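You operate a simulated robot arm through the tools that you are given. There is no shell and no other tool. Be economical: measure what you need, move in short steps, check, and stop when the job is done.

Carry out the task below with a simulated two-armed robot. There is one attempt and no reset: what you move stays moved.

Task
Hold each plugged sleeve down with one hand and draw its plug with the other.
Fine: each plug goes back to its row in the holder; then the two sleeves that you unplugged stand in the brown tray. Set down upright: white plug, orange plug, sleeve.
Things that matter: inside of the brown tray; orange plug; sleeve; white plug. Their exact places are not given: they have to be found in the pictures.

Only the result counts: the job must be done as asked and must still hold three seconds after the hand-in. Knocking over, shifting, dropping, spilling or breaking anything else fails it.

Robot
Two 7-joint arms with two-finger parallel grippers on one trunk, on a base that drives. Base frame: it is fixed to the floor where the robot stands at the start and does not move with it; the origin is under the middle of the robot, x ahead of it, y to its left, z up. Readings come in m, degrees, newtons and seconds.
The left shoulder is at the start at [0.07, 0.134, 1.251], the right one opposite. With the tool pointing down near the work surface each hand reaches from about 0.1 to 0.64 m from the robot's upright axis, wherever it stands, measured 20 degrees to its own side. Places, roughly: inside of the brown tray [0.7, 0.3, 0.9]; orange plug (4x4x6 cm) [0.6, 0.2, 0.9]; sleeve [0.5, 0.2, 0.9]; white plug (4x4x6 cm) [0.5, 0.2, 0.9]. Payload 1.57 kg a hand.
The TCP of each hand is the grasp point between the finger pads, 0.03 m short of the fingertips. In the tool frame z runs along the fingers and y along their closing line. Largest opening 0.08 m; finger width 0.017, thickness 0.012; the body of the gripper, 0.04 by 0.082 m, starts 0.08 m behind the TCP.
Orientation is that of the tool frame in the base frame, as a unit quaternion [w, x, y, z]. With the fingers straight down and closing along the base's y, the tool's x points along the base's -x, its y along +y and its z along -z.

Tools
- The arms move only by the tool arm_command. It takes "left_plan", "right_plan" or both (then of equal length, played together; a hand with none holds still); each is a list of rows, each a list of 7 numbers: the closure in counts, from 0 (fully open) to 255 (shut), then the shift along the tool's x, y, z in units of 500 mm (1.0 is 500 mm), then the turn, a rotation vector about the tool's x, y, z in units of 180 degrees (1.0 is 180 degrees). In form: [[gripper, tx, ty, tz, rx, ry, rz], ...]. A call has 1 to 8 rows; each row is the pose to reach, as a shift and turn from the pose commanded when the call began, along the tool's axes at that moment. A call with a number of a shift or a turn outside -1 to 1 is refused whole. Each row takes 0.2 s and may step no farther than 0.05 m and 8.6 degrees from the row before; otherwise, or with a gripper value out of range, the whole call is refused. Where a pose cannot be reached the arm comes as near as it can. A force on the tool above 40 N (or 10 N above the force at the start of the call, whichever is more), or a blocked arm, ends the call early, and 0.2 s more pass. The fingers move at their own pace (about 0.153 m/s each) and stop on an object; they squeeze with about 29 N. The grip force told is the motor's: it shows also when the fingers shut on nothing. Time passes only in rows, and 0.2 s behind the last, so rows that repeat a pose let the fingers close. The reply holds the time, the measured pose of the TCP, the force on the tool along the base axes, the opening and the grip force, in the units named above and with some noise, with the torque about the TCP (base axes, N m) and any sound that the robot's microphone picked up.
- Cameras (640 x 400 px; columns grow to the right, rows downward): "scene" is now at [0.1225, 0.0419, 1.4708]; the picture's right is [0.49, -0.87, 0.00], its down [-0.58, -0.33, -0.74] and it looks along [0.65, 0.36, -0.67] (base axes); focal length 252 px, centre (320, 200). "left" rides on the left gripper at [0.072, 0.007, -0.122] in its tool frame; the picture's right is [-0.09, 1.00, 0.00], its down [-0.84, -0.08, -0.54] and it looks along [-0.54, -0.05, 0.84] (tool axes); focal length 238 px, centre (320, 200). "right" rides on the right gripper at [0.072, -0.007, -0.122] in its tool frame; the picture's right is [0.09, 1.00, 0.00], its down [-0.84, 0.08, -0.54] and it looks along [-0.54, 0.05, 0.84] (tool axes); focal length 238 px, centre (320, 200).
- camera(camera): a new picture of that camera. It takes no simulated time.
- raise_lower(by): slides the trunk up (or, below 0, down) by that many m; the arms and the scene camera ride with it, the base frame stays. It gives what a move gives, with no picture.
- drive_base(legs): drives the robot by 1 to 6 legs, each [ahead, left, turn to the left] in m, m and degrees, along the robot's own axes; the way and the turn of a leg run together, so that a leg with both is an arc; at most 1.5 m and 180 degrees a leg. The arms and the cameras ride along, it lands a little off, and it stops where it bumps. It gives what a move gives.
- turn_head(pan, tilt): turns the head with the scene camera to pan (to the left, within 86 degrees either way) and tilt (down, from -29 to 69), counted from straight ahead of the robot. It gives what a move gives.
- probe_pixels(camera, pixels): for up to 12 pixels [column, row] of the newest picture of that camera ("zoom" is the newest enlarged one), the place [x, y, z] in the base frame of the surface seen there, good to about 0.002 m. It takes no simulated time.
- close_up(camera, box): a new picture of the part [left, top, right, bottom] of that camera's present view, enlarged. It takes no simulated time.
- finish_job(): hands the job in; it is judged then, once.

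Work in short steps. Measure before you move; look again where a grasp or a placing could have gone wrong, and mend it. You have 80 turns and 78 pictures in all, those below and enlarged ones among them. Open the grippers and draw the arms clear of the work before you hand the job in, unless the task says otherwise; then end with one line.

The tools are called after "Request:" as name(argument=value, ...) on one line, values as JSON. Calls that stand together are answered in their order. arm_command: Moves the arms, as the interface text tells. Its arguments: {"type":"object","properties":{"left_plan":{"type":"array","items":{"type":"array","items":{"type":"number"}}},"right_plan":{"type":"array","items":{"type":"array","items":{"type":"number"}}}},"required":[]} The other tools are called the same way: raise_lower (by) slides the trunk up or down; drive_base (legs) drives the base; turn_head (pan, tilt) turns the head that bears the scene camera; camera (camera) takes a picture; probe_pixels (camera, pixels) gives the place of the surface under pixels of a picture; close_up (camera, box) takes an enlarged picture of a part of a camera's view; finish_job () hands the job in.

At the start:

```text
clock: 0.0
left_ee_pos: [0.2898, 0.4355, 1.2271]
left_tcp_rot: [0.001, -0.001, 1.0, 0.0]
left_ft_force: [-0.8, 0.4, -0.1]
left_wrist_torque: [-0.02, 0.04, 0.02]
left_opening: 0.08
left_grasp_force: 0.1
right_ee_pos: [0.4502, 0.0181, 1.1867]
right_tcp_rot: [0.0, -0.001, 1.0, 0.0]
right_ft_force: [-0.7, 0.1, -1.0]
right_wrist_torque: [0.01, -0.01, 0.01]
right_opening: 0.0799
right_grasp_force: 0.0
trunk travel left (down, up): [-0.825, 0.115]
robot x, y, heading: [0.0012, -0.0013, 0.1]
head pan, tilt: [29.4, 42.1]
```

scene: 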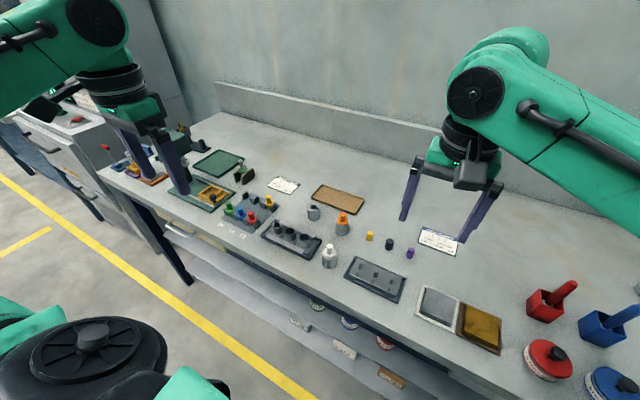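
right: 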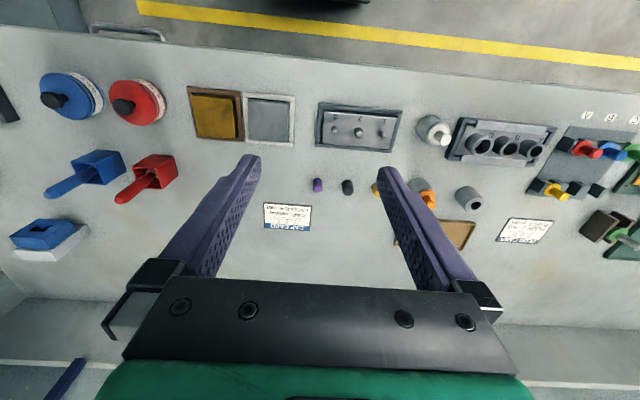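
left: 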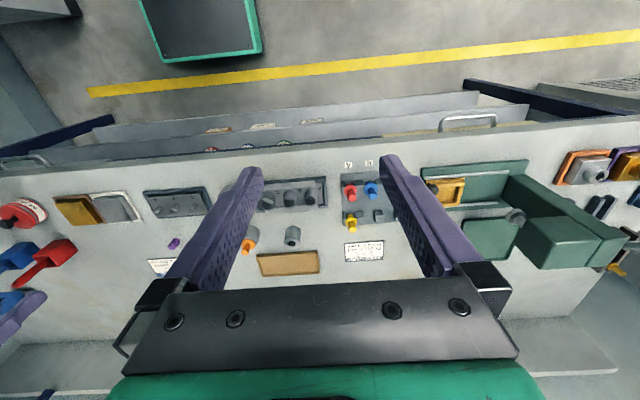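

The scene shows a white-plugged sleeve near (330,255), an orange-plugged sleeve near (343,222), an empty sleeve at (314,213), holders at (290,238) and (375,277), and the brown tray at (338,197). I enlarge that area.

Request:
close_up(camera="scene", box=[240, 170, 440, 300])

Request:
close_up(camera="right", box=[300, 80, 560, 260])

```text
3.08 times, centred on (340, 235) of scene
```

zoom: 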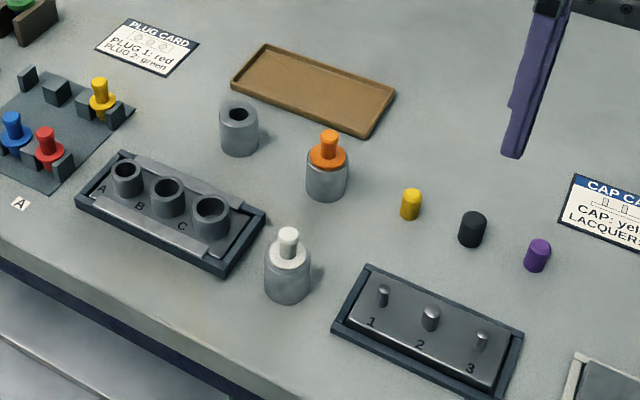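

```text
2.22 times, centred on (430, 170) of right
```

zoom: 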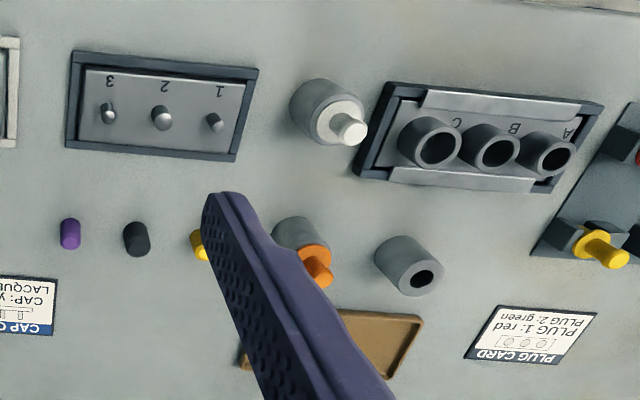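

The plug holder with coloured plugs is at about (250,210); I enlarge it along with the plug card.

Request:
close_up(camera="scene", box=[200, 165, 300, 250])

Request:
close_up(camera="left", box=[310, 140, 420, 270])

```text
4.71 times, centred on (250, 208) of scene
```

zoom: 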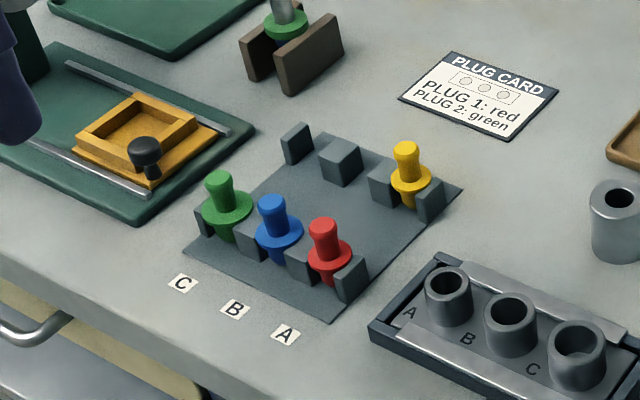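

```text
3.08 times, centred on (365, 205) of left
```

zoom: 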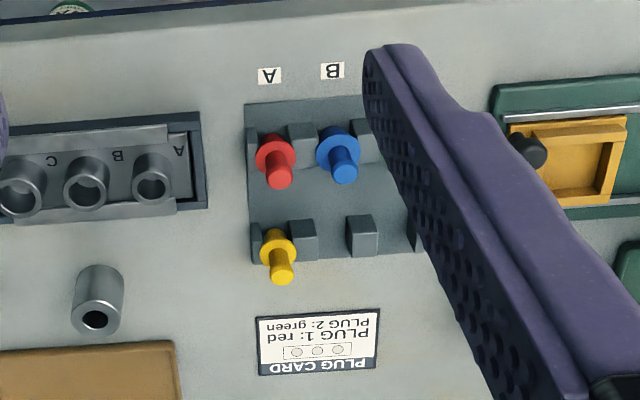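

The holder has two rows: the front has red, blue and green, and the rear has yellow plus two empty gaps. I probe the key points in this zoom-less scene picture.

Request:
camera(camera="scene")

Request:
probe_pixels(camera="scene", pixels=[[330, 246], [330, 266], [343, 216], [342, 230], [314, 208], [338, 197], [248, 216], [240, 198], [228, 208], [268, 199], [251, 212], [350, 250]])

```text
70 pictures are left
```

scene: 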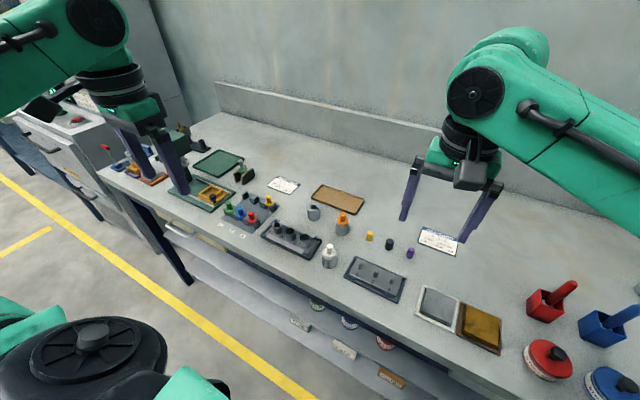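

```text
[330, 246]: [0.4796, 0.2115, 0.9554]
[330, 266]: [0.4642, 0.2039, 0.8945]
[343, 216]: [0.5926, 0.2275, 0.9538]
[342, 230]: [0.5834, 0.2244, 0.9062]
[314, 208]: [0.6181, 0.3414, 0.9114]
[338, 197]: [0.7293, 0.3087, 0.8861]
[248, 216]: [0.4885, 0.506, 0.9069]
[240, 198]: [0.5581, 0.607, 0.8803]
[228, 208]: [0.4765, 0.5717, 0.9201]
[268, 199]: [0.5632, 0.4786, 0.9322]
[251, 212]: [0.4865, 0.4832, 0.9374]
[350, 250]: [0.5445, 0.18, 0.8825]
```

The table top is near z 0.8825 and the sleeves stand at roughly (0.475,0.21) and (0.588,0.226). The holder at (0.53,0.53) and tray at (0.73,0.31) are too far for now, so I probe the table's front edge and some object heights before driving.

Request:
probe_pixels(camera="scene", pixels=[[300, 300], [290, 290], [270, 280], [240, 260], [190, 190], [210, 190], [240, 178], [218, 160], [125, 170], [150, 175], [250, 140], [190, 130]])

```text
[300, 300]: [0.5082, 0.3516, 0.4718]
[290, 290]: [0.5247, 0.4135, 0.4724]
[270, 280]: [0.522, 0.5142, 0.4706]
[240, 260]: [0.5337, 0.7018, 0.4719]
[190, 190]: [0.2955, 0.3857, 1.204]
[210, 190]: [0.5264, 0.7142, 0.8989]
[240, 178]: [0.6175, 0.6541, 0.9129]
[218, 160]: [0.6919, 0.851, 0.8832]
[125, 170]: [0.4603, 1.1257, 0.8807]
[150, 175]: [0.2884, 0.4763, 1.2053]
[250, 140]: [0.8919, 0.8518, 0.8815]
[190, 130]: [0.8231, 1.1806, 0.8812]
```

The table edge is near x 0.40 and everything nearby is low. I drive 0.32 left and then 0.12 ahead.

Request:
drive_base(legs=[[0, 0.32, 0], [0.12, 0, 0]])

Request:
turn_head(pan=0, tilt=52)

Request:
camera(camera="scene")

Request:
camera(camera="left")

Request:
camera(camera="right")

```text
clock: 3.0
left_ee_pos: [0.4095, 0.7623, 1.2269]
left_tcp_rot: [0.001, 0.002, 1.0, -0.001]
left_ft_force: [0.2, 0.9, -0.2]
left_wrist_torque: [-0.03, -0.02, 0.01]
left_opening: 0.08
left_grasp_force: 0.0
right_ee_pos: [0.567, 0.344, 1.1889]
right_tcp_rot: [0.001, 0.001, 1.0, 0.0]
right_ft_force: [-0.3, -0.9, 0.3]
right_wrist_torque: [-0.01, -0.02, -0.03]
right_opening: 0.0799
right_grasp_force: 0.1
trunk travel left (down, up): [-0.825, 0.115]
robot x, y, heading: [0.1181, 0.3237, -0.3]
head pan, tilt: [29.4, 42.1]
```

```text
clock: 4.0
left_ee_pos: [0.411, 0.7618, 1.2262]
left_tcp_rot: [0.0, 0.001, 1.0, -0.001]
left_ft_force: [0.0, -0.2, 0.6]
left_wrist_torque: [0.01, 0.06, 0.02]
left_opening: 0.0799
left_grasp_force: 0.1
right_ee_pos: [0.5697, 0.343, 1.1876]
right_tcp_rot: [0.0, 0.0, 1.0, 0.0]
right_ft_force: [0.0, 0.1, -0.2]
right_wrist_torque: [0.0, 0.02, 0.01]
right_opening: 0.0802
right_grasp_force: 0.0
trunk travel left (down, up): [-0.825, 0.115]
robot x, y, heading: [0.1206, 0.3275, -0.4]
head pan, tilt: [0.0, 52.0]
```

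```text
69 pictures are left
```

scene: 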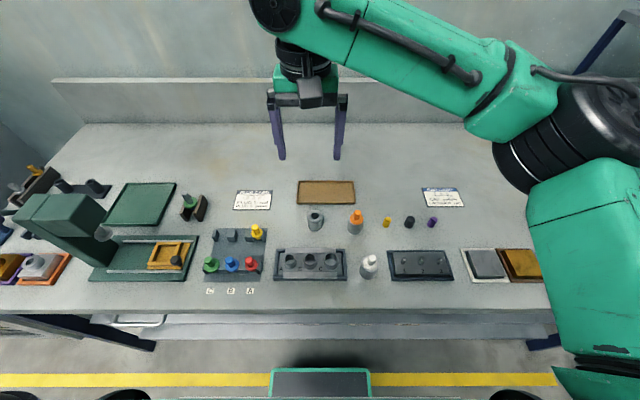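

```text
68 pictures are left
```

left: 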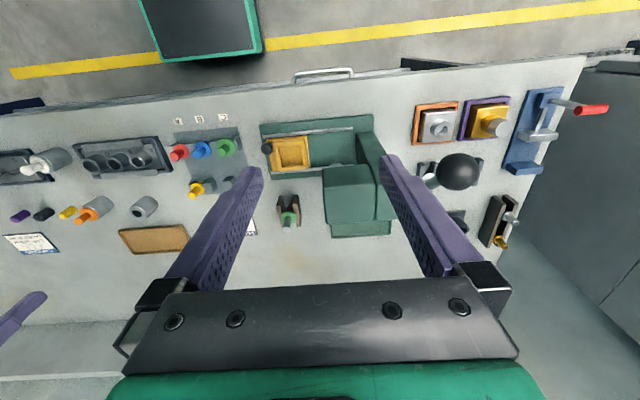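

```text
67 pictures are left
```

right: 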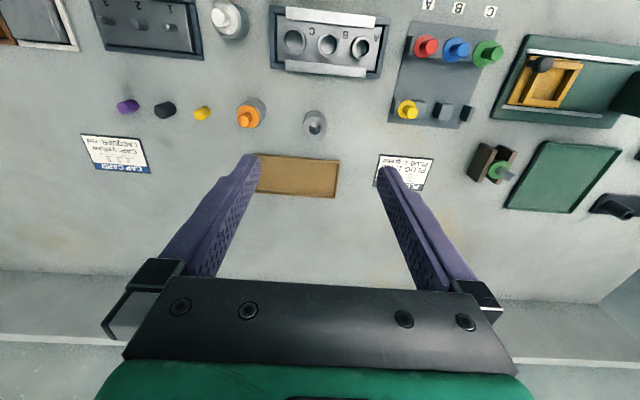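

The drive worked and the work area is now in front. I enlarge the holder, the sleeves and the left-hand fixtures to understand the markings and shapes.

Request:
close_up(camera="scene", box=[195, 215, 285, 300])

Request:
close_up(camera="right", box=[380, 0, 520, 130])

Request:
close_up(camera="scene", box=[290, 170, 410, 290])

```text
4.71 times, centred on (240, 258) of scene
```

zoom: 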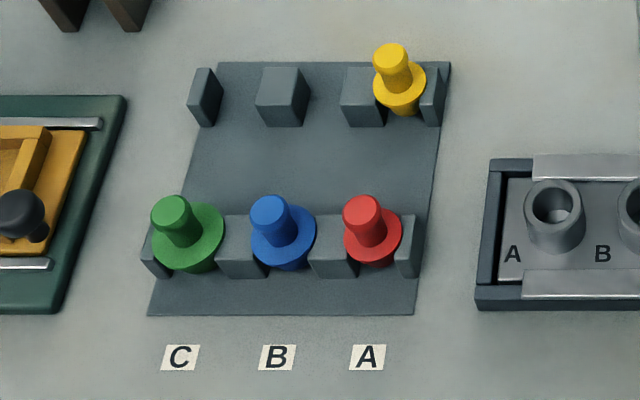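

```text
3.08 times, centred on (450, 65) of right
```

zoom: 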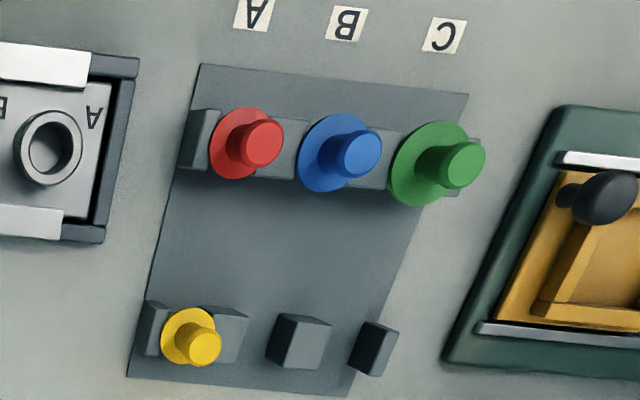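

```text
3.33 times, centred on (350, 230) of scene
```

zoom: 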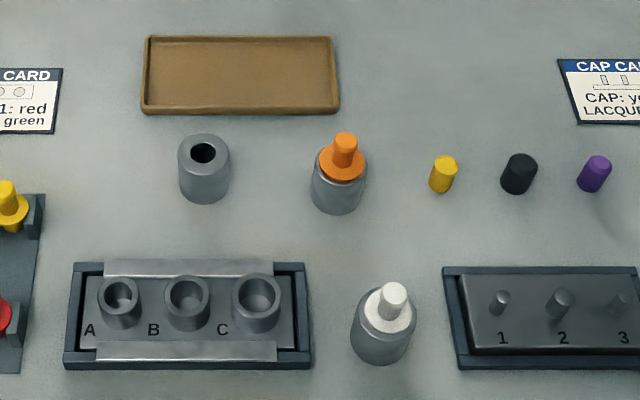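

Front row has plugs growing from A to C; the rear row has yellow in A and B, C free, so I must measure sizes. I bring the left camera over the holder and the right camera over the two plugged sleeves.

Request:
arm_command(left_plan=[[0, 0.003, -0.077, 0.049, 0, 0, 0], [0, 0.005, -0.155, 0.097, 0, 0, 0], [0, 0.008, -0.232, 0.146, 0, 0, 0], [0, 0.011, -0.309, 0.195, 0, 0, 0], [0, 0.013, -0.387, 0.243, 0, 0, 0], [0, 0.016, -0.464, 0.292, 0, 0, 0]], right_plan=[[0, 0.047, -0.041, 0.039, 0, 0, 0], [0, 0.093, -0.082, 0.079, 0, 0, 0], [0, 0.14, -0.123, 0.118, 0, 0, 0], [0, 0.187, -0.164, 0.157, 0, 0, 0], [0, 0.233, -0.205, 0.197, 0, 0, 0], [0, 0.28, -0.246, 0.236, 0, 0, 0]])

Request:
camera(camera="left")

Request:
camera(camera="right")

```text
clock: 5.3
left_ee_pos: [0.4445, 0.5319, 1.0991]
left_tcp_rot: [-0.001, 0.001, 1.0, -0.001]
left_ft_force: [0.6, 0.2, 0.5]
left_wrist_torque: [-0.01, -0.02, -0.02]
left_opening: 0.0799
left_grasp_force: 0.1
left hand out of reach, approached as far as the arm can: row 4, 5, 6
right_ee_pos: [0.442, 0.2299, 1.0782]
right_tcp_rot: [-0.001, 0.001, 1.0, 0.0]
right_ft_force: [-0.1, 0.8, 0.5]
right_wrist_torque: [-0.03, 0.02, 0.0]
right_opening: 0.0801
right_grasp_force: 0.1
right hand out of reach, approached as far as the arm can: row 6
trunk travel left (down, up): [-0.825, 0.115]
robot x, y, heading: [0.117, 0.322, -0.1]
head pan, tilt: [0.0, 52.0]
```

```text
63 pictures are left
```

left: 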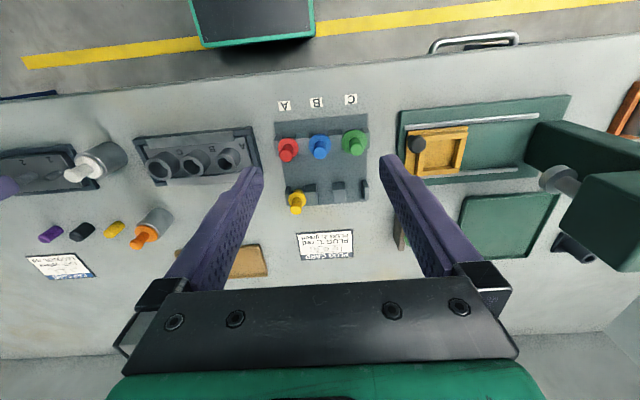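

```text
62 pictures are left
```

right: 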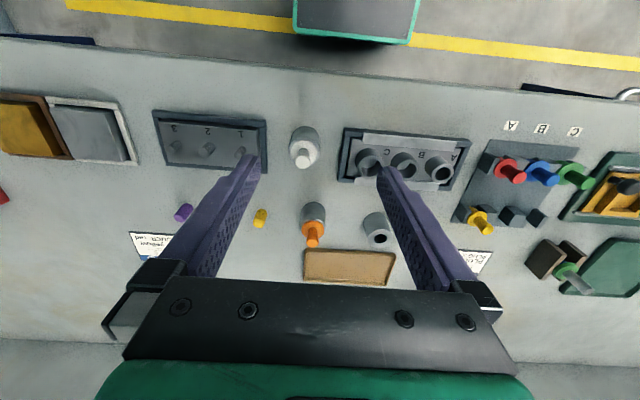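

Hands stopped slightly short but the views are good. I enlarge the holder and the two plugs.

Request:
close_up(camera="left", box=[265, 85, 385, 225])

Request:
probe_pixels(camera="zoom", pixels=[[320, 200]])

Request:
close_up(camera="right", box=[260, 110, 400, 290])

```text
2.86 times, centred on (325, 155) of left
```

zoom: 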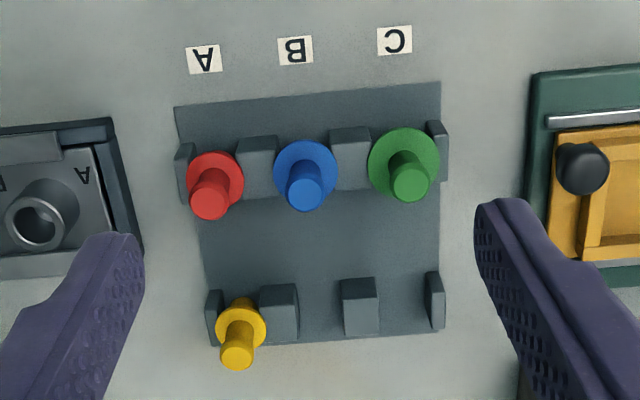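

```text
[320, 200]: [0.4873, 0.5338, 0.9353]
```

```text
2.22 times, centred on (330, 200) of right
```

zoom: 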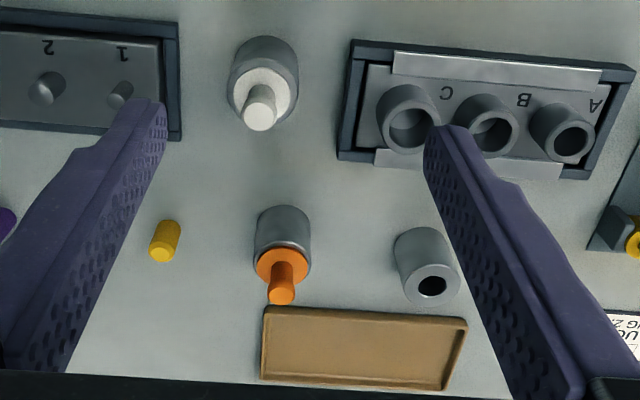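

The rear gaps appear to widen from A to C. I measure the post edges in the rear row in a tighter close-up.

Request:
close_up(camera="left", box=[330, 175, 375, 210])

Request:
probe_pixels(camera="zoom", pixels=[[50, 100], [150, 100], [250, 100], [350, 100], [450, 100], [550, 100], [50, 200], [150, 200], [250, 200], [350, 200], [450, 200], [550, 200]])

```text
11.43 times, centred on (352, 192) of left
```

zoom: 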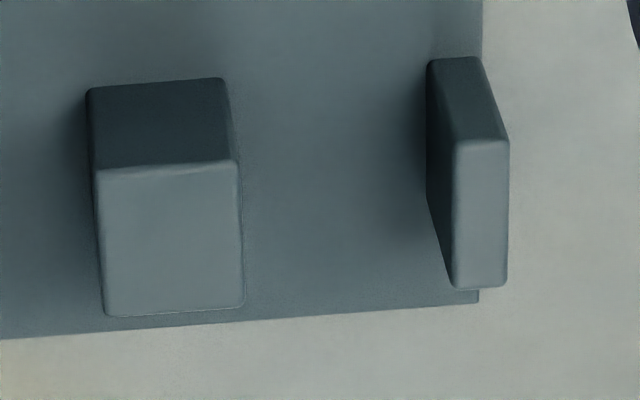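

```text
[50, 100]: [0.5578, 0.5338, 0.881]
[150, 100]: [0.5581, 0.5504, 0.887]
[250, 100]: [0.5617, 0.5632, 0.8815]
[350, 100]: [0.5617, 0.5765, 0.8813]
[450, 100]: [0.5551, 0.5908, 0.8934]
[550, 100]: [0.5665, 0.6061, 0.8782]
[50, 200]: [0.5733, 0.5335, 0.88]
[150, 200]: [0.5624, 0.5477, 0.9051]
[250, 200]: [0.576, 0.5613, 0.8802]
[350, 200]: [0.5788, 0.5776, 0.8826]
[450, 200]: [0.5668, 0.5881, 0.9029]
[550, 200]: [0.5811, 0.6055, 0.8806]
```

I probe the exact top-face edges of these posts.

Request:
probe_pixels(camera="zoom", pixels=[[106, 230], [234, 230], [460, 220], [503, 220], [170, 178], [170, 305], [485, 150], [480, 280], [437, 180], [226, 120]])

Request:
close_up(camera="left", box=[283, 170, 343, 220])

```text
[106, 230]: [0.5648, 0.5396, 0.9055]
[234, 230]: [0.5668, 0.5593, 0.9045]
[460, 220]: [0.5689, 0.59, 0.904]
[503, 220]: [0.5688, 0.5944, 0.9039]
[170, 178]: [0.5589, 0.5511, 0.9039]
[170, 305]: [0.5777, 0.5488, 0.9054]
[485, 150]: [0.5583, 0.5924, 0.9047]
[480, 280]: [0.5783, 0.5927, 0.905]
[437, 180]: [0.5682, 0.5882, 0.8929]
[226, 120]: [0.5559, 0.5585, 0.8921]
```

```text
8.00 times, centred on (313, 195) of left
```

zoom: 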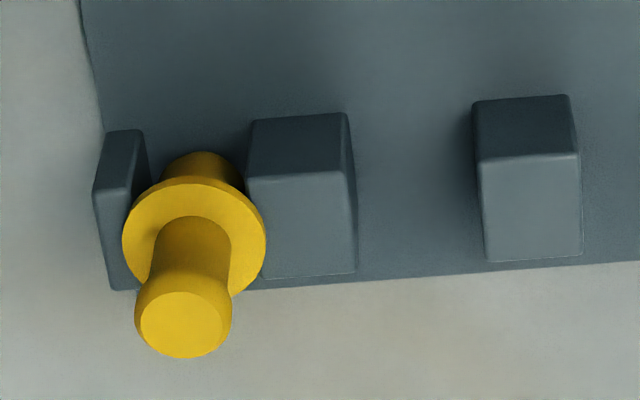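

Request:
probe_pixels(camera="zoom", pixels=[[256, 220], [350, 220], [490, 220], [576, 220], [100, 210], [128, 210], [195, 200], [128, 240], [260, 240], [180, 322], [300, 178], [300, 270]])

Request:
close_up(camera="right", box=[285, 115, 325, 175])

```text
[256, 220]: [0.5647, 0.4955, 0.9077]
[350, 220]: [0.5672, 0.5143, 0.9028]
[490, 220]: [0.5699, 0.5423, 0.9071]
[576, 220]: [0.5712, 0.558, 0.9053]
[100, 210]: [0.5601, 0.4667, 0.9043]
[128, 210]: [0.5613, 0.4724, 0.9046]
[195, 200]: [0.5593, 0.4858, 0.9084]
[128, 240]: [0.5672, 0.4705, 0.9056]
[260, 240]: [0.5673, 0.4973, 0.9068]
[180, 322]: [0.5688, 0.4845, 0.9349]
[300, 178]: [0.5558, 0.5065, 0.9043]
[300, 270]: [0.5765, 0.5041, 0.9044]
```

```text
6.67 times, centred on (305, 145) of right
```

zoom: 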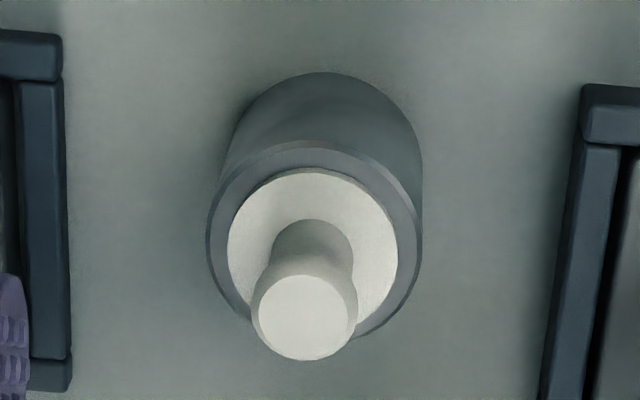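

Rear gaps are about A 22, B 26 and C 29 mm. I now measure the white plug's flange, its sleeve rim and knob, and enlarge the orange one.

Request:
probe_pixels(camera="zoom", pixels=[[232, 245], [393, 245], [312, 180], [212, 235], [414, 235], [316, 152], [303, 320], [258, 315], [350, 315], [280, 110], [330, 85], [150, 250]])

Request:
close_up(camera="right", box=[290, 195, 340, 255])

```text
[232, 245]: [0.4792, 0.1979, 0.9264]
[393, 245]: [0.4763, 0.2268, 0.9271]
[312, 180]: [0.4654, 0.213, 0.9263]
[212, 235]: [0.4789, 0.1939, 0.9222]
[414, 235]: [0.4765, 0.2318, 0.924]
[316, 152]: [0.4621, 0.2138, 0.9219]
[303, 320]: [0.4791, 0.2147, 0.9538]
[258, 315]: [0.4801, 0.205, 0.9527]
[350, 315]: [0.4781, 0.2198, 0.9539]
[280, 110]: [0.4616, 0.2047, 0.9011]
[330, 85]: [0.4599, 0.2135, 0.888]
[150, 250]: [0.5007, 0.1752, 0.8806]
```

```text
6.67 times, centred on (315, 225) of right
```

zoom: 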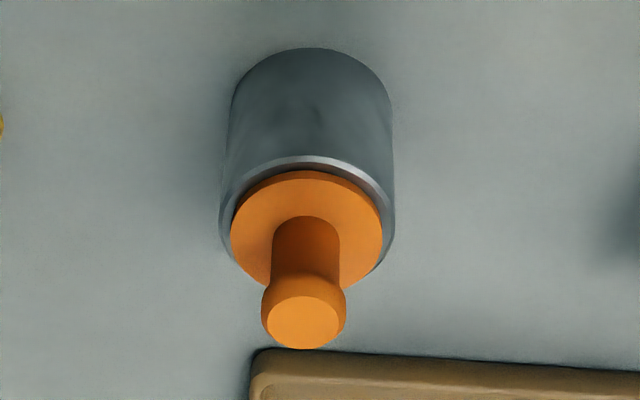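

Request:
probe_pixels(camera="zoom", pixels=[[235, 230], [379, 230], [300, 178], [222, 215], [390, 215], [312, 160], [304, 322], [268, 315], [340, 315], [310, 60], [310, 100], [255, 240]])

Request:
probe_pixels(camera="right", pixels=[[306, 252], [394, 258], [390, 283], [304, 275], [350, 265], [377, 238], [377, 215], [365, 225], [388, 222], [260, 215]])

```text
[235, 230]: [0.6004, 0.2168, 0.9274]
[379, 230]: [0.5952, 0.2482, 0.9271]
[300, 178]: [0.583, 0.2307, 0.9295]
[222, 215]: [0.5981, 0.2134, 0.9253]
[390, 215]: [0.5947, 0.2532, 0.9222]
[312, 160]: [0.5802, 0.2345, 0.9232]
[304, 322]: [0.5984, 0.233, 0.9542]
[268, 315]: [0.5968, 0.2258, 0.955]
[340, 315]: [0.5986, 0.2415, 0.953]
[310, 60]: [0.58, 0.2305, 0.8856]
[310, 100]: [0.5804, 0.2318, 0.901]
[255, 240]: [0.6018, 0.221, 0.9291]
```

```text
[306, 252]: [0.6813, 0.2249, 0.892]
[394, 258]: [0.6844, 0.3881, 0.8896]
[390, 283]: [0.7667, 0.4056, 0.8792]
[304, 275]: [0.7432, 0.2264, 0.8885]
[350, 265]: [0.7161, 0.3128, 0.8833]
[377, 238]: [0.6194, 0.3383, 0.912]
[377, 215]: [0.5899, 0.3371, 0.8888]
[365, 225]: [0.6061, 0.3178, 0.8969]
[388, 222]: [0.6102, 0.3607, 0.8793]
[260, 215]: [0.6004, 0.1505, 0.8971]
```

White flange ≈31 mm at knob centre (0.479,0.213), orange flange ≈32.5 mm at (0.599,0.233); sleeves are about 40 mm wide with rim at z 0.923. I move the right hand to the right while yawing it, so that it can come tilted from the right and grip a sleeve.

Request:
arm_command(right_plan=[[0, -0.01, -0.033, -0.012, 0, 0, -0.045], [0, -0.02, -0.065, -0.025, 0, 0, -0.09], [0, -0.03, -0.098, -0.037, 0, 0, -0.135], [0, -0.04, -0.13, -0.05, 0, 0, -0.18], [0, -0.05, -0.163, -0.062, 0, 0, -0.225], [0, -0.06, -0.195, -0.075, 0, 0, -0.27], [0, -0.07, -0.228, -0.087, 0, 0, -0.315], [0, -0.08, -0.26, -0.1, 0, 0, -0.36]])

```text
clock: 7.2
left_ee_pos: [0.4432, 0.5306, 1.0994]
left_tcp_rot: [-0.001, 0.001, 1.0, 0.0]
left_ft_force: [-0.4, 0.0, -0.3]
left_wrist_torque: [0.02, -0.01, -0.01]
left_opening: 0.0803
left_grasp_force: 0.1
right_ee_pos: [0.4811, 0.101, 1.1307]
right_tcp_rot: [0.0, -0.535, 0.845, 0.0]
right_ft_force: [-0.2, 0.2, 0.0]
right_wrist_torque: [0.0, 0.0, 0.01]
right_opening: 0.0798
right_grasp_force: 0.0
trunk travel left (down, up): [-0.825, 0.115]
robot x, y, heading: [0.1167, 0.329, -0.2]
head pan, tilt: [0.0, 52.0]
```

The right hand is at (0.481,0.101,1.131) with 65° yaw. I finish the yaw and tilt it 40° so it points at the white sleeve from the right, ending 0.12 m short of the grip.

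Request:
arm_command(right_plan=[[0, -0.0103, 0.0056, 0.042, -0.0081, -0.0364, -0.0224], [0, -0.0205, 0.0112, 0.084, -0.0163, -0.0728, -0.0447], [0, -0.0308, 0.0168, 0.126, -0.0244, -0.1092, -0.0671], [0, -0.0411, 0.0224, 0.168, -0.0325, -0.1457, -0.0895], [0, -0.0513, 0.028, 0.21, -0.0407, -0.1821, -0.1118], [0, -0.0616, 0.0336, 0.252, -0.0488, -0.2185, -0.1342]])

Request:
camera(camera="right")

Request:
camera(camera="scene")

```text
clock: 8.6
left_ee_pos: [0.4449, 0.5311, 1.1002]
left_tcp_rot: [-0.001, 0.002, 1.0, -0.001]
left_ft_force: [-0.3, 0.0, 0.4]
left_wrist_torque: [0.02, -0.01, 0.0]
left_opening: 0.0801
left_grasp_force: 0.0
right_ee_pos: [0.4814, 0.1357, 1.0014]
right_tcp_rot: [0.243, -0.664, 0.665, 0.241]
right_ft_force: [0.2, 0.8, -0.2]
right_wrist_torque: [-0.02, 0.01, 0.02]
right_opening: 0.0799
right_grasp_force: 0.1
trunk travel left (down, up): [-0.825, 0.115]
robot x, y, heading: [0.1226, 0.3292, -0.1]
head pan, tilt: [0.0, 52.0]
```

```text
55 pictures are left
```

right: 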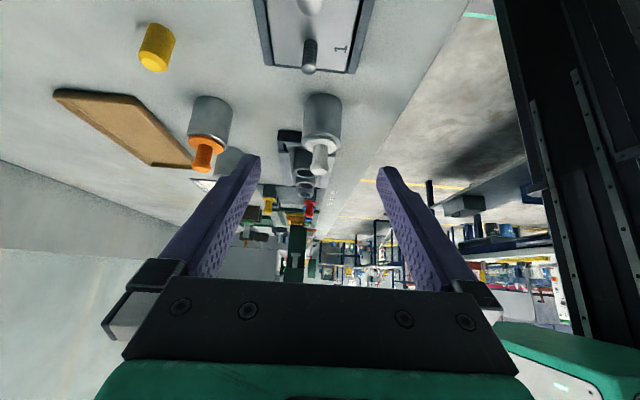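

```text
54 pictures are left
```

scene: 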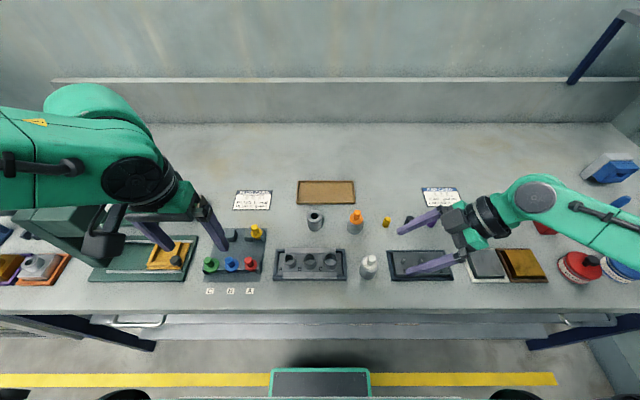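

The sleeve is centred between the right fingers (px 322). I advance along the fingers to place the pads around the sleeve, still open.

Request:
arm_command(right_plan=[[0, -0.001, 0.001, 0.06, 0, 0, 0], [0, -0.002, 0.002, 0.12, 0, 0, 0], [0, -0.004, 0.004, 0.18, 0, 0, 0], [0, -0.005, 0.005, 0.235, 0, 0, 0]])

Request:
camera(camera="right")

Request:
close_up(camera="scene", box=[310, 200, 470, 300])

```text
clock: 9.6
left_ee_pos: [0.4444, 0.5326, 1.0992]
left_tcp_rot: [-0.001, 0.002, 1.0, 0.0]
left_ft_force: [-0.2, 0.7, -0.7]
left_wrist_torque: [-0.01, 0.03, 0.01]
left_opening: 0.0804
left_grasp_force: 0.0
right_ee_pos: [0.4787, 0.2158, 0.9127]
right_tcp_rot: [0.243, -0.663, 0.666, 0.241]
right_ft_force: [-0.1, -0.1, -0.3]
right_wrist_torque: [-0.03, 0.01, -0.02]
right_opening: 0.0799
right_grasp_force: 0.0
trunk travel left (down, up): [-0.825, 0.115]
robot x, y, heading: [0.1225, 0.322, -0.1]
head pan, tilt: [0.0, 52.0]
```

```text
53 pictures are left
```

right: 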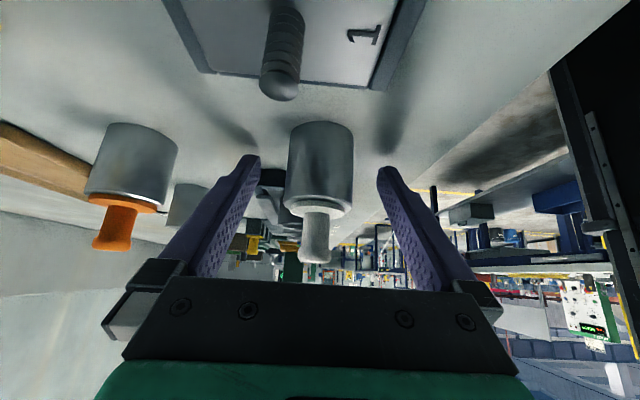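

```text
4.00 times, centred on (390, 250) of scene
```

zoom: 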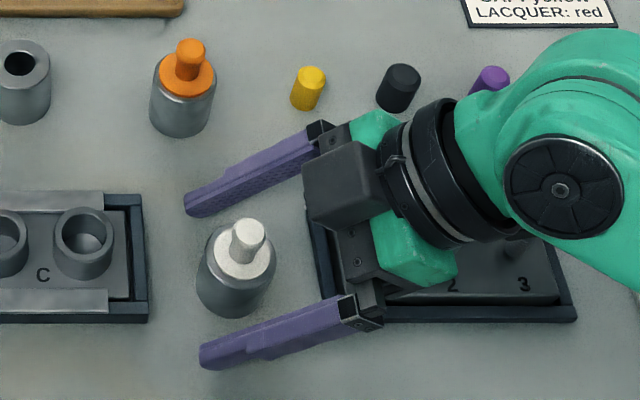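

The fingers straddle the white sleeve well. I close the right hand on the sleeve.

Request:
arm_command(right_plan=[[110, 0, 0, 0, 0, 0, 0], [255, 0, 0, 0, 0, 0, 0], [255, 0, 0, 0, 0, 0, 0], [255, 0, 0, 0, 0, 0, 0]])

Request:
close_up(camera="scene", box=[310, 200, 470, 300])

Request:
probe_pixels(camera="zoom", pixels=[[253, 226], [243, 270], [220, 260], [265, 255]])

```text
clock: 10.6
left_ee_pos: [0.4437, 0.5311, 1.0987]
left_tcp_rot: [0.0, 0.001, 1.0, 0.0]
left_ft_force: [-0.3, 0.3, -0.4]
left_wrist_torque: [0.0, -0.03, 0.03]
left_opening: 0.0801
left_grasp_force: 0.1
right_ee_pos: [0.4793, 0.2143, 0.9125]
right_tcp_rot: [0.242, -0.664, 0.665, 0.242]
right_ft_force: [0.9, -0.2, 0.1]
right_wrist_torque: [0.01, -0.05, -0.01]
right_opening: 0.0459
right_grasp_force: 28.8
trunk travel left (down, up): [-0.825, 0.115]
robot x, y, heading: [0.1207, 0.3243, -0.3]
head pan, tilt: [0.0, 52.0]
```

```text
4.00 times, centred on (390, 250) of scene
```

zoom: 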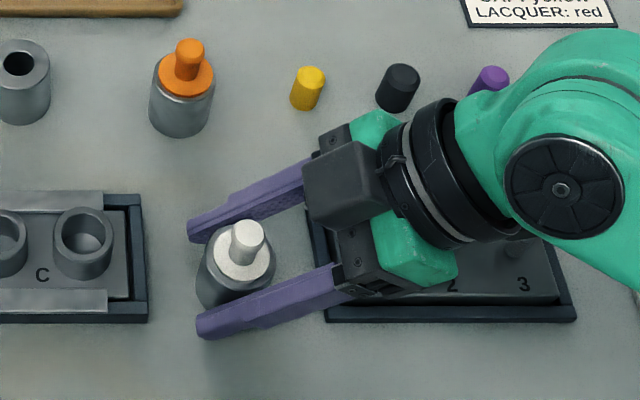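

```text
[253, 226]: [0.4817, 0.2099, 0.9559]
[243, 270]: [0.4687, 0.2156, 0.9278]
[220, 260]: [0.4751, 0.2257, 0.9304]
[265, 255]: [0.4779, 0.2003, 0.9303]
```

The sleeve is gripped (46 mm wide) and the knob centre reads about (0.4805,0.212). I bring the left hand over, yawed −90° so its fingers close along x and stay clear of the right palm.

Request:
arm_command(left_plan=[[60, -0.006, -0.05, 0, 0, 0, 0.045], [143, -0.012, -0.1, 0, 0, 0, 0.09], [143, -0.018, -0.15, 0, 0, 0, 0.135], [143, -0.024, -0.2, 0, 0, 0, 0.18], [143, -0.03, -0.25, 0, 0, 0, 0.225], [143, -0.036, -0.3, 0, 0, 0, 0.27], [143, -0.042, -0.35, 0, 0, 0, 0.315], [143, -0.048, -0.4, 0, 0, 0, 0.36]])

```text
clock: 12.3
left_ee_pos: [0.4668, 0.3501, 1.0984]
left_tcp_rot: [0.002, 0.537, 0.843, -0.001]
left_ft_force: [-0.6, 0.0, 0.0]
left_wrist_torque: [-0.01, 0.01, -0.01]
left_opening: 0.0352
left_grasp_force: 0.0
left hand out of reach, approached as far as the arm can: row 8
right_ee_pos: [0.4791, 0.2155, 0.9144]
right_tcp_rot: [0.243, -0.663, 0.666, 0.241]
right_ft_force: [-1.3, -0.4, -1.1]
right_wrist_torque: [0.0, -0.01, 0.02]
right_opening: 0.046
right_grasp_force: 29.0
trunk travel left (down, up): [-0.825, 0.115]
robot x, y, heading: [0.1184, 0.3275, -0.4]
head pan, tilt: [0.0, 52.0]
```

The left arm is near its folded limit at that height; a lower path should be better. I finish the yaw while lowering to z 1.01 above the white knob.

Request:
arm_command(left_plan=[[143, -0.01, -0.004, 0.08, 0, 0, 0.02], [143, -0.06, -0.02, 0.14, 0, 0, 0.05], [143, -0.12, -0.042, 0.176, 0, 0, 0.08], [143, -0.19, -0.067, 0.176, 0, 0, 0.11], [143, -0.26, -0.092, 0.176, 0, 0, 0.14]])

Request:
camera(camera="scene")

```text
clock: 13.6
left_ee_pos: [0.4571, 0.3547, 1.0513]
left_tcp_rot: [0.0, 0.709, 0.705, 0.0]
left_ft_force: [0.3, 0.7, -1.1]
left_wrist_torque: [-0.02, -0.03, -0.01]
left_opening: 0.0354
left_grasp_force: 0.0
left hand out of reach, approached as far as the arm can: row 1, 2, 3, 4, 5
right_ee_pos: [0.4793, 0.2148, 0.9125]
right_tcp_rot: [0.243, -0.663, 0.666, 0.241]
right_ft_force: [0.1, 0.2, 0.0]
right_wrist_torque: [0.05, -0.02, -0.04]
right_opening: 0.046
right_grasp_force: 28.8
trunk travel left (down, up): [-0.825, 0.115]
robot x, y, heading: [0.1173, 0.3251, -0.0]
head pan, tilt: [0.0, 52.0]
```

```text
50 pictures are left
```

scene: 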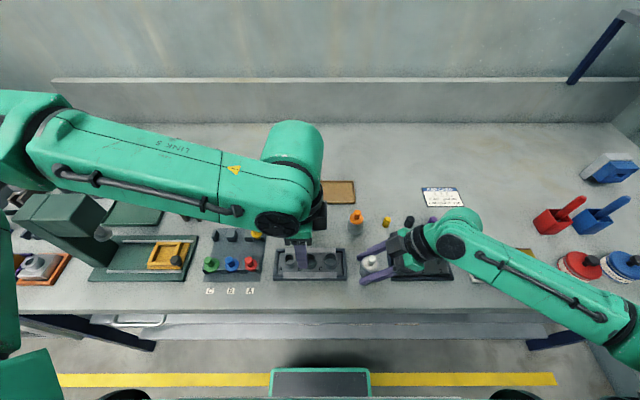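

The left wrist cannot turn that way there, and closing along y is in fact safer against the right fingers. I turn the left hand back towards zero yaw in place, slightly forward.

Request:
arm_command(left_plan=[[143, 0, 0.01, -0.01, 0, 0, -0.045], [143, 0, 0.02, -0.02, 0, 0, -0.09], [143, 0, 0.03, -0.02, 0, 0, -0.135], [143, 0, 0.04, -0.02, 0, 0, -0.18], [143, 0, 0.05, -0.02, 0, 0, -0.225], [143, 0, 0.06, -0.02, 0, 0, -0.27], [143, 0, 0.07, -0.02, 0, 0, -0.315], [143, 0, 0.08, -0.02, 0, 0, -0.36]])

```text
clock: 15.3
left_ee_pos: [0.4869, 0.3613, 1.0612]
left_tcp_rot: [0.0, 0.218, 0.976, 0.001]
left_ft_force: [0.1, -1.0, 1.0]
left_wrist_torque: [0.01, 0.01, -0.02]
left_opening: 0.0352
left_grasp_force: 0.0
left hand out of reach, approached as far as the arm can: row 5, 6, 7, 8
right_ee_pos: [0.4786, 0.2151, 0.913]
right_tcp_rot: [0.242, -0.663, 0.666, 0.242]
right_ft_force: [-0.3, 0.6, -0.7]
right_wrist_torque: [-0.01, 0.02, -0.01]
right_opening: 0.0457
right_grasp_force: 29.2
trunk travel left (down, up): [-0.825, 0.115]
robot x, y, heading: [0.1208, 0.3272, -0.1]
head pan, tilt: [0.0, 52.0]
```

The left arm is too folded because the base stands too close. I release the white sleeve, back the right hand out along its fingers, and lift the left hand, before driving back a bit.

Request:
arm_command(left_plan=[[143, 0.002, 0.03, -0.04, 0, 0, -0.028], [143, 0.005, 0.06, -0.08, 0, 0, -0.056], [143, 0.008, 0.09, -0.12, 0, 0, -0.084], [143, 0.01, 0.12, -0.16, 0, 0, -0.112], [143, 0.014, 0.17, -0.2, 0, 0, -0.14], [143, 0.014, 0.17, -0.2, 0, 0, -0.14]], right_plan=[[0, 0, 0, 0, 0, 0, 0], [0, 0, 0, 0, 0, 0, 0], [0, 0, 0, -0.05, 0, 0, 0], [0, 0, 0, -0.12, 0, 0, 0], [0, 0, 0, -0.19, 0, 0, 0], [0, 0, 0, -0.26, 0, 0, 0]])

Request:
camera(camera="scene")

```text
clock: 16.8
left_ee_pos: [0.5163, 0.4424, 1.1609]
left_tcp_rot: [0.0, 0.001, 1.0, 0.0]
left_ft_force: [-0.2, 0.8, -0.5]
left_wrist_torque: [-0.02, -0.02, 0.01]
left_opening: 0.035
left_grasp_force: 0.1
right_ee_pos: [0.4771, 0.1323, 1.0158]
right_tcp_rot: [0.243, -0.663, 0.666, 0.242]
right_ft_force: [0.3, -0.5, -0.9]
right_wrist_torque: [0.05, -0.01, -0.01]
right_opening: 0.0799
right_grasp_force: 0.1
trunk travel left (down, up): [-0.825, 0.115]
robot x, y, heading: [0.1212, 0.3288, -0.1]
head pan, tilt: [0.0, 52.0]
```

```text
49 pictures are left
```

scene: 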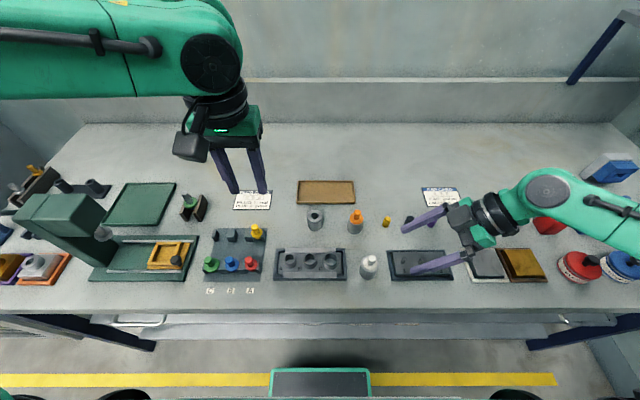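

All objects are as before. I drive back 0.11 m and right 0.08 m to give both arms room.

Request:
drive_base(legs=[[-0.11, -0.08, 0]])

```text
clock: 18.1
left_ee_pos: [0.4112, 0.3642, 1.1587]
left_tcp_rot: [-0.001, 0.001, 1.0, 0.0]
left_ft_force: [0.0, 0.3, -0.1]
left_wrist_torque: [-0.02, 0.0, -0.02]
left_opening: 0.0349
left_grasp_force: 0.2
right_ee_pos: [0.3724, 0.0538, 1.0143]
right_tcp_rot: [0.241, -0.664, 0.665, 0.241]
right_ft_force: [-0.9, 0.6, -0.5]
right_wrist_torque: [0.0, 0.05, 0.01]
right_opening: 0.08
right_grasp_force: 0.0
trunk travel left (down, up): [-0.825, 0.115]
robot x, y, heading: [0.0116, 0.2474, -0.2]
head pan, tilt: [0.0, 52.0]
```

Now I send the left hand above the white knob (z 1.06) and the right hand back to its pre-grip place.

Request:
arm_command(left_plan=[[143, -0.028, -0.061, 0.04, 0, 0, 0], [143, -0.055, -0.122, 0.079, 0, 0, 0], [143, -0.083, -0.182, 0.119, 0, 0, 0], [143, -0.11, -0.243, 0.158, 0, 0, 0], [143, -0.138, -0.304, 0.198, 0, 0, 0]], right_plan=[[0, -0.023, -0.043, 0.02, 0, 0, 0], [0, -0.047, -0.085, 0.039, 0, 0, 0], [0, -0.07, -0.128, 0.059, 0, 0, 0], [0, -0.094, -0.17, 0.078, 0, 0, 0], [0, -0.117, -0.213, 0.098, 0, 0, 0]])

Request:
camera(camera="right")

Request:
camera(camera="left")

```text
clock: 19.2
left_ee_pos: [0.4314, 0.3, 1.0799]
left_tcp_rot: [-0.001, 0.001, 1.0, -0.001]
left_ft_force: [-0.3, 0.6, 0.1]
left_wrist_torque: [0.01, 0.03, -0.02]
left_opening: 0.035
left_grasp_force: 0.0
left hand out of reach, approached as far as the arm can: row 3, 4, 5
right_ee_pos: [0.4806, 0.1296, 1.0139]
right_tcp_rot: [0.24, -0.664, 0.665, 0.242]
right_ft_force: [0.5, 0.1, -0.7]
right_wrist_torque: [-0.03, 0.0, 0.01]
right_opening: 0.0801
right_grasp_force: 0.1
trunk travel left (down, up): [-0.825, 0.115]
robot x, y, heading: [0.0161, 0.2438, -0.1]
head pan, tilt: [0.0, 52.0]
```

```text
48 pictures are left
```

right: 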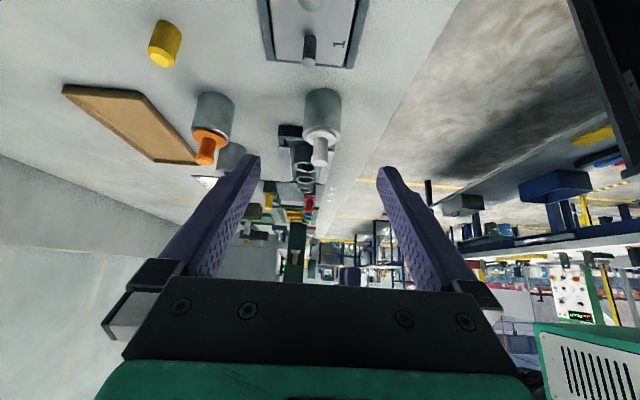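

```text
47 pictures are left
```

left: 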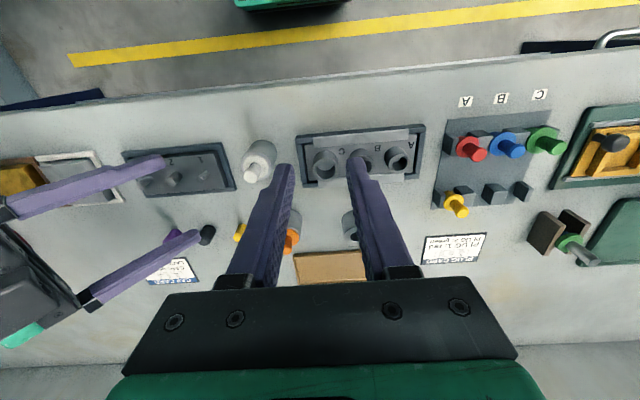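

Reach fails when the hand is high relative to the shoulders, so a higher trunk should help. I raise the trunk 0.11 m and then retry.

Request:
raise_lower(by=0.11)

```text
clock: 20.7
left_ee_pos: [0.4288, 0.2985, 1.1899]
left_tcp_rot: [0.0, 0.001, 1.0, 0.0]
left_ft_force: [0.6, -0.2, 0.4]
left_wrist_torque: [-0.02, -0.02, -0.02]
left_opening: 0.0353
left_grasp_force: 0.1
right_ee_pos: [0.4783, 0.1289, 1.1236]
right_tcp_rot: [0.242, -0.664, 0.665, 0.242]
right_ft_force: [-0.1, -0.3, -1.0]
right_wrist_torque: [-0.01, -0.04, 0.01]
right_opening: 0.0799
right_grasp_force: 0.1
trunk travel left (down, up): [-0.935, 0.005]
robot x, y, heading: [0.0139, 0.246, 0.3]
head pan, tilt: [0.0, 52.0]
```

Left hand retries the place above the white knob.

Request:
arm_command(left_plan=[[143, -0.06, -0.02, 0.03, 0, 0, 0], [143, -0.102, -0.06, 0.09, 0, 0, 0], [143, -0.102, -0.1, 0.15, 0, 0, 0], [143, -0.102, -0.14, 0.21, 0, 0, 0], [143, -0.102, -0.172, 0.26, 0, 0, 0]])

Request:
camera(camera="scene")

```text
clock: 21.9
left_ee_pos: [0.4281, 0.3201, 1.1167]
left_tcp_rot: [0.001, 0.001, 1.0, -0.001]
left_ft_force: [0.5, -0.2, -0.3]
left_wrist_torque: [0.0, 0.01, 0.0]
left_opening: 0.035
left_grasp_force: 0.1
left hand out of reach, approached as far as the arm can: row 1, 2, 3, 4, 5
right_ee_pos: [0.4782, 0.1293, 1.1237]
right_tcp_rot: [0.242, -0.664, 0.665, 0.242]
right_ft_force: [-0.1, -0.4, -0.2]
right_wrist_torque: [-0.03, -0.02, -0.03]
right_opening: 0.0801
right_grasp_force: 0.1
trunk travel left (down, up): [-0.935, 0.005]
robot x, y, heading: [0.0127, 0.2483, -0.3]
head pan, tilt: [0.0, 52.0]
```

```text
46 pictures are left
```

scene: 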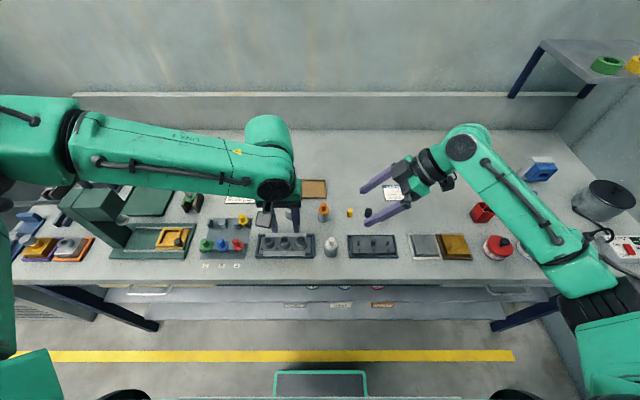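

The left arm jams near the midline, while the right one reaches across well. So I will stand further right, with the sleeves on the left arm's side; first I bring the left hand outward and then drive right.

Request:
arm_command(left_plan=[[143, 0, 0.06, -0.03, 0, 0, 0], [143, -0.02, 0.12, -0.06, 0, 0, 0], [143, -0.04, 0.18, -0.1, 0, 0, 0], [143, -0.07, 0.26, -0.12, 0, 0, 0]])

Request:
drive_base(legs=[[0.01, -0.165, 0]])

```text
clock: 22.9
left_ee_pos: [0.4578, 0.4504, 1.1787]
left_tcp_rot: [0.0, 0.002, 1.0, 0.0]
left_ft_force: [-0.4, -0.8, 0.4]
left_wrist_torque: [-0.03, -0.03, 0.04]
left_opening: 0.0349
left_grasp_force: 0.1
right_ee_pos: [0.4776, 0.1289, 1.124]
right_tcp_rot: [0.242, -0.664, 0.665, 0.241]
right_ft_force: [0.0, -0.4, -0.3]
right_wrist_torque: [-0.02, -0.01, -0.01]
right_opening: 0.0803
right_grasp_force: 0.1
trunk travel left (down, up): [-0.935, 0.005]
robot x, y, heading: [0.013, 0.2446, 0.3]
head pan, tilt: [0.0, 52.0]
```

```text
clock: 24.3
left_ee_pos: [0.4673, 0.2865, 1.1789]
left_tcp_rot: [0.0, -0.003, 1.0, -0.003]
left_ft_force: [0.1, 0.1, -0.5]
left_wrist_torque: [-0.02, 0.01, -0.03]
left_opening: 0.0352
left_grasp_force: 0.1
right_ee_pos: [0.4892, -0.0334, 1.1251]
right_tcp_rot: [-0.241, 0.666, -0.663, -0.241]
right_ft_force: [0.4, -0.4, 0.0]
right_wrist_torque: [-0.04, 0.02, 0.0]
right_opening: 0.0801
right_grasp_force: 0.1
trunk travel left (down, up): [-0.935, 0.005]
robot x, y, heading: [0.0227, 0.0813, 0.4]
head pan, tilt: [0.0, 52.0]
```

Now the left hand (0.467,0.287,1.179) tries the place above the white knob at z 1.03.

Request:
arm_command(left_plan=[[143, -0.006, -0.037, 0.07, 0, 0, 0], [143, -0.012, -0.074, 0.15, 0, 0, 0], [143, -0.019, -0.111, 0.22, 0, 0, 0], [143, -0.025, -0.148, 0.298, 0, 0, 0]])

```text
clock: 25.3
left_ee_pos: [0.4665, 0.2238, 1.0435]
left_tcp_rot: [0.001, -0.004, 1.0, -0.001]
left_ft_force: [-0.3, -0.5, -0.3]
left_wrist_torque: [-0.01, 0.02, 0.04]
left_opening: 0.0353
left_grasp_force: 0.0
left hand out of reach, approached as far as the arm can: row 4
right_ee_pos: [0.4901, -0.0368, 1.124]
right_tcp_rot: [-0.242, 0.666, -0.662, -0.243]
right_ft_force: [0.8, 0.7, -0.8]
right_wrist_torque: [-0.02, 0.0, -0.05]
right_opening: 0.0796
right_grasp_force: 0.1
trunk travel left (down, up): [-0.935, 0.005]
robot x, y, heading: [0.0224, 0.0721, 0.6]
head pan, tilt: [0.0, 52.0]
```

I look at the arm's posture to understand what limits it.

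Request:
camera(camera="scene")

Request:
camera(camera="right")

```text
45 pictures are left
```

scene: 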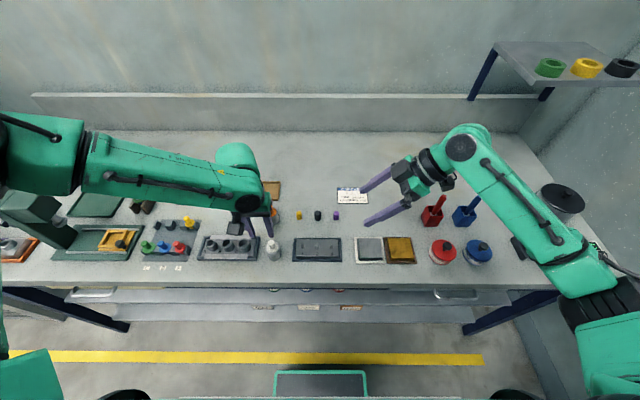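

```text
44 pictures are left
```

right: 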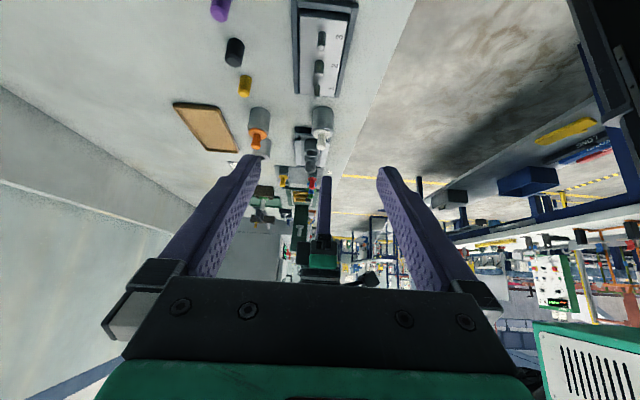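

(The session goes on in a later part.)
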